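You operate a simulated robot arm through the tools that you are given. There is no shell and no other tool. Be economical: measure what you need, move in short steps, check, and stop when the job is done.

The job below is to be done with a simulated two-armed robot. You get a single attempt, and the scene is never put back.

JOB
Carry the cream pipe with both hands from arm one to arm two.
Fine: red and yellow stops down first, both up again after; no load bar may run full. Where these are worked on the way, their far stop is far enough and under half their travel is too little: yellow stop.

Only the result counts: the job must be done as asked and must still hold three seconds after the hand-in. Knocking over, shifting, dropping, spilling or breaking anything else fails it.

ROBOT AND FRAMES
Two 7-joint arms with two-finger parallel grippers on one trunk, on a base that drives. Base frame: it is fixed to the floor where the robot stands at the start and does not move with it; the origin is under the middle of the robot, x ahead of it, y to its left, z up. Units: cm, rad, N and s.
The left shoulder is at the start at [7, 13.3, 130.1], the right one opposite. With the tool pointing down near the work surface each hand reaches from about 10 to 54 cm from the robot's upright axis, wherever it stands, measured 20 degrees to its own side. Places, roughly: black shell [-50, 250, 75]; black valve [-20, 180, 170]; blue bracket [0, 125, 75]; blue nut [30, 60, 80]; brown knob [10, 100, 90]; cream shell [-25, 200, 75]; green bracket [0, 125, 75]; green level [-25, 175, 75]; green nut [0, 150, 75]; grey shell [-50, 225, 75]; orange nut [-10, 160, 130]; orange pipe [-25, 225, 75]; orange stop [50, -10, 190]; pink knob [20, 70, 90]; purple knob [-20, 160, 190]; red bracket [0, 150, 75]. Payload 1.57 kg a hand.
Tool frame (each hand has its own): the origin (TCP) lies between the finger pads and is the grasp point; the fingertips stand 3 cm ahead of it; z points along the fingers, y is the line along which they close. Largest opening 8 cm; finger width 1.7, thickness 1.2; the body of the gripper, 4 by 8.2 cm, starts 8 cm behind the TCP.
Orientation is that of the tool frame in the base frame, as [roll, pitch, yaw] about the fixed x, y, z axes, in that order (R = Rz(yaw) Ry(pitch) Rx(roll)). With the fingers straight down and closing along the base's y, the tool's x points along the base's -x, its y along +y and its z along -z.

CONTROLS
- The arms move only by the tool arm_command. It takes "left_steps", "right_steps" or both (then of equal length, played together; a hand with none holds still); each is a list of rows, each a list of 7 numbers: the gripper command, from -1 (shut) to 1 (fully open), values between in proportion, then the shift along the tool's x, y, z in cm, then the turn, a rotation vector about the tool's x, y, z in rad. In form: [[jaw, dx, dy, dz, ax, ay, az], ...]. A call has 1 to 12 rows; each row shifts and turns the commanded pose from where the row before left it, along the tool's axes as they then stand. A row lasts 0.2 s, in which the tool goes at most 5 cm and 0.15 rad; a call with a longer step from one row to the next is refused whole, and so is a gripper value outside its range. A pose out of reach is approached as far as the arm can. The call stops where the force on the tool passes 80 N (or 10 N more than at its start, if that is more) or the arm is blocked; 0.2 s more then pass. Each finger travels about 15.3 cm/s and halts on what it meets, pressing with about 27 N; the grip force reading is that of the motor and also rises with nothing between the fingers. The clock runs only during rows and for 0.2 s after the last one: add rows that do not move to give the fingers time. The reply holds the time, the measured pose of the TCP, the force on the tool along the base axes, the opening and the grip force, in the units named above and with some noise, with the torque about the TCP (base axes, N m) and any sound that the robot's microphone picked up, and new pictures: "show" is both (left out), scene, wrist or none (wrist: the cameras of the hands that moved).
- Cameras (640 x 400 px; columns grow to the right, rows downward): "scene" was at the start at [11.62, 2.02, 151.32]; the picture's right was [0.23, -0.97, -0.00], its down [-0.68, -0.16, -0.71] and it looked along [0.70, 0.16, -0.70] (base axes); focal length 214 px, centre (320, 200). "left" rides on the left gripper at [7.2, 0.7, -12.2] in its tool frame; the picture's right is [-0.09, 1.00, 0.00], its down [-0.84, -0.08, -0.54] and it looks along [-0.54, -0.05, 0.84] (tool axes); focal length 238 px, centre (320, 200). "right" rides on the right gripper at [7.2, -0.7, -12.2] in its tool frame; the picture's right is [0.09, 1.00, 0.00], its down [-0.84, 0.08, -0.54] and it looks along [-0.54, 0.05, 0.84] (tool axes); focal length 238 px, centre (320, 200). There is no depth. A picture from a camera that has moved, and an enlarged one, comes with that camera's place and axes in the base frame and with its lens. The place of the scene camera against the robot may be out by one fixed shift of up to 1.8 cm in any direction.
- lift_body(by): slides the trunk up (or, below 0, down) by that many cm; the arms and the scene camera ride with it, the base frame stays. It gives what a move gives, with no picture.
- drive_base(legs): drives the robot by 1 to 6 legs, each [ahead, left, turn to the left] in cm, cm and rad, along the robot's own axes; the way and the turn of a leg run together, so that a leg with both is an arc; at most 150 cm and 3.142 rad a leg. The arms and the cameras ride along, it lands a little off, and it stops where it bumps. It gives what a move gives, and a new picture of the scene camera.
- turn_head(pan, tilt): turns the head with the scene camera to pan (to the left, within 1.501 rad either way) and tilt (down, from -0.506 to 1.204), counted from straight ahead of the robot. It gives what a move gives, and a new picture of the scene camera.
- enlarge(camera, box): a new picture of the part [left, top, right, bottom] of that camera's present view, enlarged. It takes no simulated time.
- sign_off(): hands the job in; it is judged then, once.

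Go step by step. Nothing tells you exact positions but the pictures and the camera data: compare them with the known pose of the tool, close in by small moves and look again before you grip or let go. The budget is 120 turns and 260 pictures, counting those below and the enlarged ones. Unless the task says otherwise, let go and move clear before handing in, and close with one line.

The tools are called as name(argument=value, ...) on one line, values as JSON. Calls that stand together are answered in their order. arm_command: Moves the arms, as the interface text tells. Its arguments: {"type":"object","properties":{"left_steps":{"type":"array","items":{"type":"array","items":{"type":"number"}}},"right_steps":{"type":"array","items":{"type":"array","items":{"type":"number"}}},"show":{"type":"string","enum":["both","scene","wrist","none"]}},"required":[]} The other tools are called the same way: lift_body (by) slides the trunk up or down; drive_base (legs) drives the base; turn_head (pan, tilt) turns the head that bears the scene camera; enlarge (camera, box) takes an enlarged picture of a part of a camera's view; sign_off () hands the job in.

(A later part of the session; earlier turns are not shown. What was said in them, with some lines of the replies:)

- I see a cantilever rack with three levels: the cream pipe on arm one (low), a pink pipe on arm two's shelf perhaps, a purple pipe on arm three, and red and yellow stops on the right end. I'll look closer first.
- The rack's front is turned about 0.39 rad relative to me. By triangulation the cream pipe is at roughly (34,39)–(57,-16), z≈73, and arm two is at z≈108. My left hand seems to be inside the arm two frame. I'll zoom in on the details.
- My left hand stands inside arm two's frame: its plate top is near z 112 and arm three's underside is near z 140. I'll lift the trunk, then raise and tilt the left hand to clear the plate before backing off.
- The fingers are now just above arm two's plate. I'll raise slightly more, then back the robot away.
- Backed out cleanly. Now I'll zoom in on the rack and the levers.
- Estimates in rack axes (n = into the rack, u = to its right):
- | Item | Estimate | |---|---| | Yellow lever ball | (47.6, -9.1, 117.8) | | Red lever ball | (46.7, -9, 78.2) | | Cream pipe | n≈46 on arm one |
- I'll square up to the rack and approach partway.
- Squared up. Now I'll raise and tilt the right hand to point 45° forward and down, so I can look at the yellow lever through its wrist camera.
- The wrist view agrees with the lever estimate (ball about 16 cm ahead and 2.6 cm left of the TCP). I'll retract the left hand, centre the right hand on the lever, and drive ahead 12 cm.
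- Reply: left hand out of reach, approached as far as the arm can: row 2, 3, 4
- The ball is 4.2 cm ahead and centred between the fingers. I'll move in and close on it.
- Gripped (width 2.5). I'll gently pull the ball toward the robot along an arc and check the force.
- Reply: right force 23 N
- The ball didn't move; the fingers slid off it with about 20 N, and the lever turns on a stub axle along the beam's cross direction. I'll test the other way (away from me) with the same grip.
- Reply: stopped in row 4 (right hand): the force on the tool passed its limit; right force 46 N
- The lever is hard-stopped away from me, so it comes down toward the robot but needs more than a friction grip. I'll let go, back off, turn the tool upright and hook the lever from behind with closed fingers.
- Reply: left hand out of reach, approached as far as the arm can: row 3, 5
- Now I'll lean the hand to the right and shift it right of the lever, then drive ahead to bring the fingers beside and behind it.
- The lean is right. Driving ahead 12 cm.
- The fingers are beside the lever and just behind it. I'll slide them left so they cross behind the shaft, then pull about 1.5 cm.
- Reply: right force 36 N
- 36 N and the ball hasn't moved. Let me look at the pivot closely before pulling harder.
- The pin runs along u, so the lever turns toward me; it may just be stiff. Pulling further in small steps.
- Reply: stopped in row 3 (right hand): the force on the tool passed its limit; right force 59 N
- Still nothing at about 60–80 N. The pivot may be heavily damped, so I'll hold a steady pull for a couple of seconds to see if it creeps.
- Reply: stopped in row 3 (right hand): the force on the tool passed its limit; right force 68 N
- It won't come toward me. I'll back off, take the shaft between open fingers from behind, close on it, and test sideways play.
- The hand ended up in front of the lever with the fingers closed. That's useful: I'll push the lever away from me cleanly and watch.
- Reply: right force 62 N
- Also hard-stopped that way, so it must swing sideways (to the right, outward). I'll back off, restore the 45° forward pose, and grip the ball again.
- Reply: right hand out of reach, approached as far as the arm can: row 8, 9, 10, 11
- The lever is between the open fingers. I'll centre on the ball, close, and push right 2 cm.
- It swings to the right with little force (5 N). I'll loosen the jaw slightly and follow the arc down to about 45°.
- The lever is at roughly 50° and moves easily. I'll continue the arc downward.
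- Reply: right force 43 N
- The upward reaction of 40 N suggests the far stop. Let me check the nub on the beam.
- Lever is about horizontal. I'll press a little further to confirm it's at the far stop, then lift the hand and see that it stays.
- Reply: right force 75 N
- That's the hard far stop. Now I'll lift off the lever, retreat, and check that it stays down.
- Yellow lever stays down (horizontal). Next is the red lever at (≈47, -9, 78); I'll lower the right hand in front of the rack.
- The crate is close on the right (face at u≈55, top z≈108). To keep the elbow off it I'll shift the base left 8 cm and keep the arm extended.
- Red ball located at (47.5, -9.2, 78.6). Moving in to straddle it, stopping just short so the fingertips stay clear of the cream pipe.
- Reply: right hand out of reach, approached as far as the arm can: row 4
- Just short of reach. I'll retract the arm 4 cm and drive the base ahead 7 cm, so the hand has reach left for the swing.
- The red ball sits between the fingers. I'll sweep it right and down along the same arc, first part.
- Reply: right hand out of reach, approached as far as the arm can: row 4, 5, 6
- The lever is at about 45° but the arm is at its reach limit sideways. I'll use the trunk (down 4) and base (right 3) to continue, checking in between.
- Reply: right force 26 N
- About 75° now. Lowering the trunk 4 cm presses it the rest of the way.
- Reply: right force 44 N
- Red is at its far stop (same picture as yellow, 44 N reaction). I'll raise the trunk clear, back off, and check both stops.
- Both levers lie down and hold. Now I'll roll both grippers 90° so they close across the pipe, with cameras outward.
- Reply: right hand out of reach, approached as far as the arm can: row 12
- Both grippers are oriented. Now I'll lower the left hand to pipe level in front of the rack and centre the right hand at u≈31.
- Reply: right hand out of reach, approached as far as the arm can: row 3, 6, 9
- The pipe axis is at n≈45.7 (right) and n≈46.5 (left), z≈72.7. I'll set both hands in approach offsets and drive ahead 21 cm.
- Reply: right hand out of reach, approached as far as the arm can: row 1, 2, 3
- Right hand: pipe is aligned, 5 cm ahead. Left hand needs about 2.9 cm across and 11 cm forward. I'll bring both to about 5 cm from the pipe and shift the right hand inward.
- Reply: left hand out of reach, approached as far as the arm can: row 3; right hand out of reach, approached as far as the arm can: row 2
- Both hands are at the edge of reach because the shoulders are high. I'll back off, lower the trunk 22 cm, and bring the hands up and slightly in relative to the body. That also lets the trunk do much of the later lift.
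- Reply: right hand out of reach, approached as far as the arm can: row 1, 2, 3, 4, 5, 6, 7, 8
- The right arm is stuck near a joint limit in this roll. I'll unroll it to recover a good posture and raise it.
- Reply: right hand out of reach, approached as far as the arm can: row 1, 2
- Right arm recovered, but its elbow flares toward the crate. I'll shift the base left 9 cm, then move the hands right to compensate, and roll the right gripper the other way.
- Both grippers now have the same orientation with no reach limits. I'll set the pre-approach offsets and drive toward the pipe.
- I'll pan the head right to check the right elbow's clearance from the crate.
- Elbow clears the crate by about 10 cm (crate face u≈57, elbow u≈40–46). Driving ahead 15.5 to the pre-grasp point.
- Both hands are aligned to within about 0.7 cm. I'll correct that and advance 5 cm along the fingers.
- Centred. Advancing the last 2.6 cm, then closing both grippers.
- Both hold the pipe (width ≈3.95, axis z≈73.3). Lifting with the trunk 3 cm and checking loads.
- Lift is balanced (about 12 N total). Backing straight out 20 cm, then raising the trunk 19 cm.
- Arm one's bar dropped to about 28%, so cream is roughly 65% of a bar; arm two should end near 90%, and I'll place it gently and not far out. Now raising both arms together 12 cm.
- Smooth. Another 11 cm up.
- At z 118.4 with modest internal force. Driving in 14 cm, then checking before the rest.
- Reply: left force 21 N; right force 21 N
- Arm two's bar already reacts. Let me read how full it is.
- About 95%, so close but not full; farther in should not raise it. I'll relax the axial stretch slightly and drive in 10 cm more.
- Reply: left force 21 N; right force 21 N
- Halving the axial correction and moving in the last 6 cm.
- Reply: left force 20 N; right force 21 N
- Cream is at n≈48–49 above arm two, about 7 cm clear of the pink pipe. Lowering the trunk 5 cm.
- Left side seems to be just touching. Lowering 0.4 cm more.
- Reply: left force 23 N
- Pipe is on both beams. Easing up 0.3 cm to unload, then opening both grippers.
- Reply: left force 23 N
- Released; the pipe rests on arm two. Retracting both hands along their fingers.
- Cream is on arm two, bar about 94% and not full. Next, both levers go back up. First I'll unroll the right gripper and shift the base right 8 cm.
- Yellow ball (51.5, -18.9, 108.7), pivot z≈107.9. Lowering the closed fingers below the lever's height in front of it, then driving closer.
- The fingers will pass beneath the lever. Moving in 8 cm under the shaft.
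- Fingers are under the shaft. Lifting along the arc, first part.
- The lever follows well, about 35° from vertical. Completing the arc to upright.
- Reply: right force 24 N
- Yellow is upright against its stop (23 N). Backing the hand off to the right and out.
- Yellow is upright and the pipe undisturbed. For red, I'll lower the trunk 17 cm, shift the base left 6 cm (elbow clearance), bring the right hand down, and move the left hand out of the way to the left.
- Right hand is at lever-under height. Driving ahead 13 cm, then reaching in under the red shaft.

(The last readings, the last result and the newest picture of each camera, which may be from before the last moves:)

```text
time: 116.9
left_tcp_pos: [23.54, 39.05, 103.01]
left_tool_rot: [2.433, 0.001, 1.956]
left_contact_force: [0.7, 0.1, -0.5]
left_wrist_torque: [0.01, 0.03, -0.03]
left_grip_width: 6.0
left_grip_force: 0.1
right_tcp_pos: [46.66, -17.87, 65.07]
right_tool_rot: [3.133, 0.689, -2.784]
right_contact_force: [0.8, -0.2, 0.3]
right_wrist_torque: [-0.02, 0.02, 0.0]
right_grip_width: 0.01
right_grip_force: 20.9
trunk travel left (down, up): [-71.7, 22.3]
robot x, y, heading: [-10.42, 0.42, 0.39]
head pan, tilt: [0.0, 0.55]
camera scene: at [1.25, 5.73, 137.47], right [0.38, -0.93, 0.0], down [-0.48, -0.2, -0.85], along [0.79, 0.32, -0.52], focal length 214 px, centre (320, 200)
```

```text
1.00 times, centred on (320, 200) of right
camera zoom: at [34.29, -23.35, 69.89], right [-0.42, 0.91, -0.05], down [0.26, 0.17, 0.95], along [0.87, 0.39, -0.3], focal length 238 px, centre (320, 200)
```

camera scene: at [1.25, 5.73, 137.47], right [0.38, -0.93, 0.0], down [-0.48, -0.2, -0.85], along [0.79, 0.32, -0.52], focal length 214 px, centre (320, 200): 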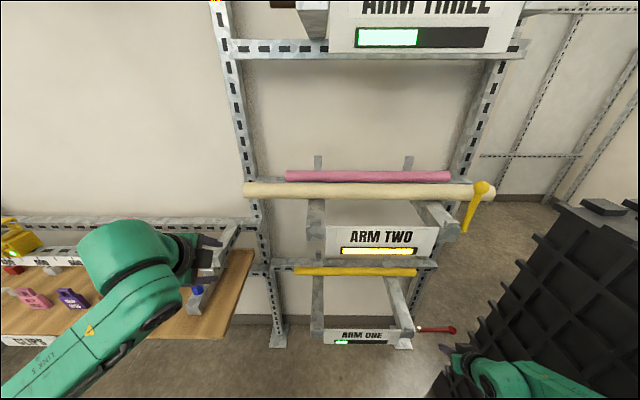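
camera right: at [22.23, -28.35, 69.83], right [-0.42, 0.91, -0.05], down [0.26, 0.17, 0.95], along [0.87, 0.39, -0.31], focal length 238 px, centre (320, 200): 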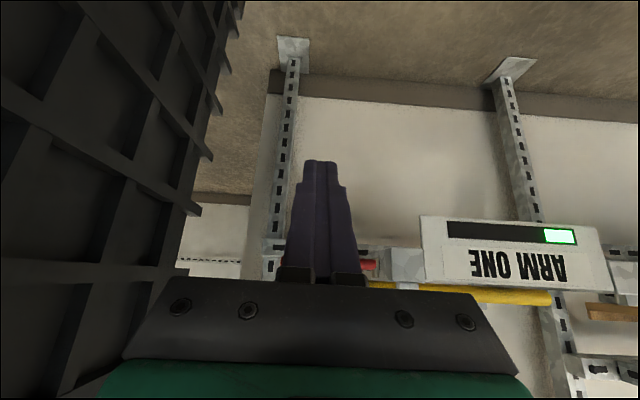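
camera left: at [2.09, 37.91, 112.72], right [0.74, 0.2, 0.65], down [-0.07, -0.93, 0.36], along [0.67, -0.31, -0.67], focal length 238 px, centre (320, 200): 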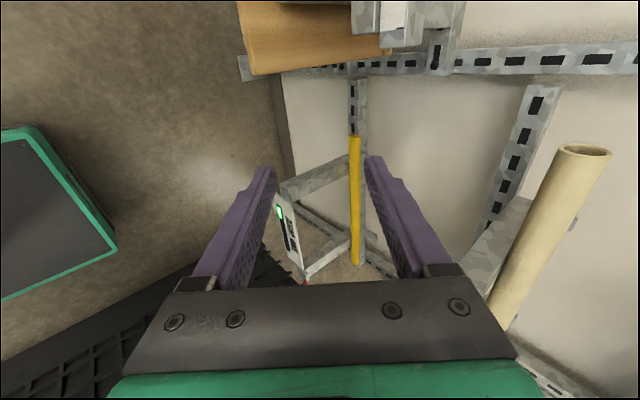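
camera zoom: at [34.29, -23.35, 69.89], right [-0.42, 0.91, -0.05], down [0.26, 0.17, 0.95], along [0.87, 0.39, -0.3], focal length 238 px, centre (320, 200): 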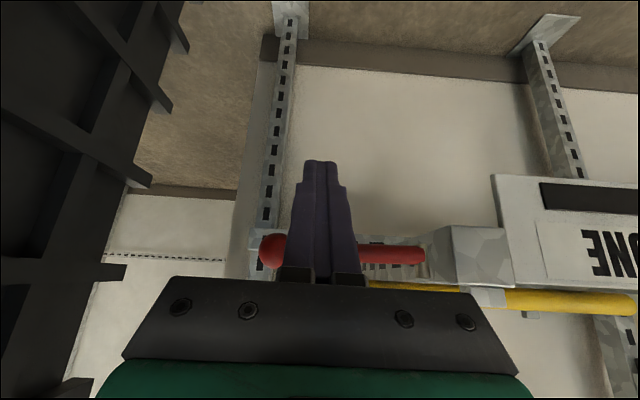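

Geometry matches the yellow case (ball at u≈37.4, z≈68.3). Reaching in under the shaft and lifting the first part.

arm_command(right_steps=[[-1, -1.55, 0.08, 1.73, 0, 0, 0], [-1, -1.55, 0.08, 1.73, 0, 0, 0], [-1, -0.76, 0, -0.93, 0, 0, 0], [-1, -1.58, -0.3, -1.94, 0, 0, 0], [-1, -1.58, 0.6, -1.94, 0, 0, 0], [-1, -1.33, 1.35, -1.63, 0, 0, 0]], show="wrist")

```text
time: 118.3
left_tcp_pos: [23.58, 38.83, 102.99]
left_tool_rot: [2.435, 0.002, 1.955]
left_contact_force: [0.9, -0.2, 0.6]
left_wrist_torque: [-0.01, 0.02, 0.04]
left_grip_width: 6.0
left_grip_force: 0.0
right_tcp_pos: [50.23, -14.59, 72.59]
right_tool_rot: [3.131, 0.689, -2.782]
right_contact_force: [-0.3, -0.6, -0.6]
right_wrist_torque: [0.02, -0.05, 0.04]
right_grip_width: 0.01
right_grip_force: 21.4
trunk travel left (down, up): [-71.7, 22.3]
robot x, y, heading: [-10.17, 0.37, 0.386]
head pan, tilt: [0.0, 0.55]
camera right: at [38.02, -20.07, 77.52], right [-0.42, 0.91, -0.05], down [0.26, 0.17, 0.95], along [0.87, 0.39, -0.3], focal length 238 px, centre (320, 200)
```

right: 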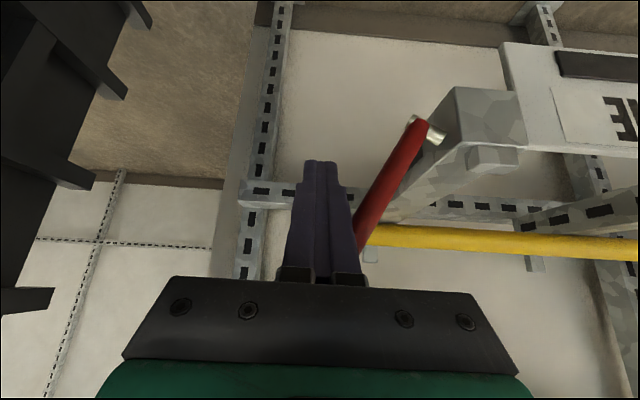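

Same picture as with yellow. Completing the arc to upright.

arm_command(right_steps=[[-1, -1.02, 1.85, -1.24, 0, 0, 0], [-1, -0.57, 2.2, -0.7, 0, 0, 0], [-1, 0, 0.7, 0, 0, 0, 0], [-1, 0, 0.6, 0, 0, 0, 0]], show="wrist")

```text
time: 119.3
left_tcp_pos: [23.95, 38.33, 103.16]
left_tool_rot: [2.433, -0.005, 1.952]
left_contact_force: [-0.1, -0.5, 0.0]
left_wrist_torque: [0.0, -0.01, -0.01]
left_grip_width: 6.01
left_grip_force: 0.1
right_tcp_pos: [48.52, -10.8, 74.89]
right_tool_rot: [3.136, 0.687, -2.794]
right_contact_force: [5.5, -34.2, -1.7]
right_wrist_torque: [0.49, -0.09, 0.25]
right_grip_width: 0.02
right_grip_force: 20.9
trunk travel left (down, up): [-71.7, 22.3]
robot x, y, heading: [-10.06, 0.06, 0.387]
head pan, tilt: [0.0, 0.55]
camera right: at [36.23, -16.06, 79.82], right [-0.41, 0.91, -0.05], down [0.26, 0.17, 0.95], along [0.87, 0.38, -0.31], focal length 238 px, centre (320, 200)
```

right: 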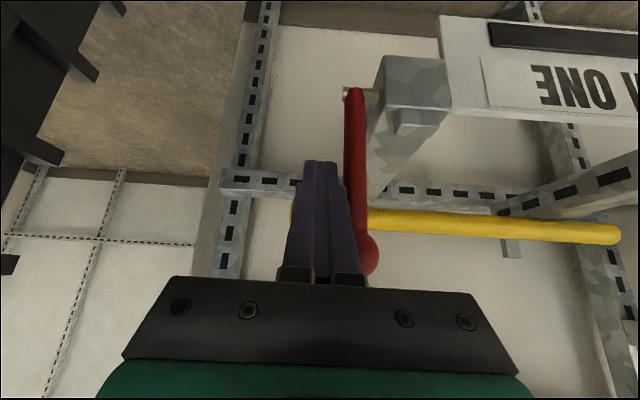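

Red is upright against its stop (34 N). Backing off and checking the whole rack.

arm_command(right_steps=[[-1, 0, -2.2, 0, 0, 0, 0], [-1, 1.93, -0.5, -1.58, 0, 0, 0], [-1, 1.93, -0.5, -1.58, 0, 0, 0], [-1, 1.93, -0.5, -1.58, 0, 0, 0]], show="none")

drive_base(legs=[[-18, 0, 0]])

enlarge(camera="scene", box=[240, 120, 480, 330])

```text
time: 120.3
left_tcp_pos: [23.64, 39.03, 103.03]
left_tool_rot: [2.433, 0.002, 1.955]
left_contact_force: [0.0, -0.1, 0.3]
left_wrist_torque: [0.0, -0.03, -0.01]
left_grip_width: 6.02
left_grip_force: 0.0
right_tcp_pos: [42.6, -15.65, 75.24]
right_tool_rot: [3.131, 0.692, -2.783]
right_contact_force: [0.9, -0.7, -0.5]
right_wrist_torque: [0.0, 0.01, 0.0]
right_grip_width: 0.0
right_grip_force: 21.6
trunk travel left (down, up): [-71.7, 22.3]
robot x, y, heading: [-10.11, -0.09, 0.388]
head pan, tilt: [0.0, 0.55]
```

```text
time: 121.8
left_tcp_pos: [6.99, 32.24, 102.89]
left_tool_rot: [2.434, 0.002, 1.959]
left_contact_force: [0.5, -0.9, 0.0]
left_wrist_torque: [0.01, 0.01, 0.03]
left_grip_width: 5.97
left_grip_force: 0.0
right_tcp_pos: [26.02, -22.65, 75.1]
right_tool_rot: [3.132, 0.688, -2.782]
right_contact_force: [-0.2, -0.1, 0.2]
right_wrist_torque: [0.01, 0.02, 0.02]
right_grip_width: 0.03
right_grip_force: 21.4
trunk travel left (down, up): [-71.7, 22.3]
robot x, y, heading: [-26.97, -6.55, 0.386]
head pan, tilt: [0.0, 0.55]
camera scene: at [-15.24, -1.04, 137.45], right [0.38, -0.92, 0.0], down [-0.48, -0.2, -0.85], along [0.79, 0.33, -0.52], focal length 214 px, centre (320, 200)
```

scene: 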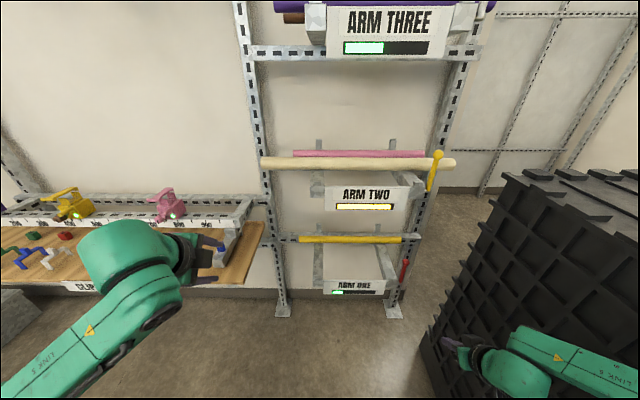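

```text
1.90 times, centred on (360, 225) of scene
camera zoom: at [-15.24, -1.04, 137.45], right [0.38, -0.92, 0.0], down [-0.48, -0.2, -0.85], along [0.79, 0.33, -0.52], focal length 408 px, centre (244, 152)
```

zoom: 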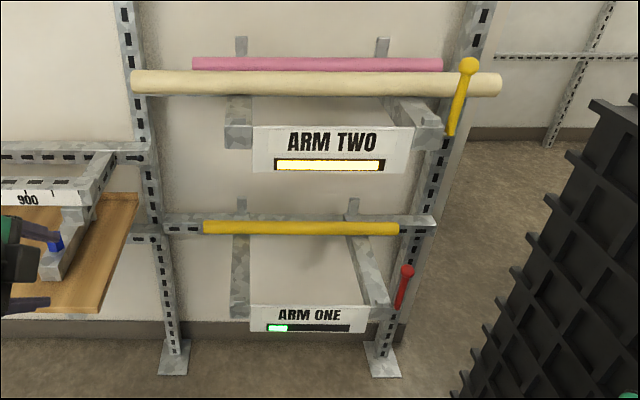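

The cream pipe rests on arm two behind its stops. Both levers are upright, the bars read about 94% and 25%, and the hands are clear, so I'm handing in.

sign_off()

```text
The job is handed in.
```

I moved the cream pipe with both hands from arm one to arm two. The red and yellow stops were taken down first and put back up afterwards. No load bar ran full: arm two was the highest at about 95%.
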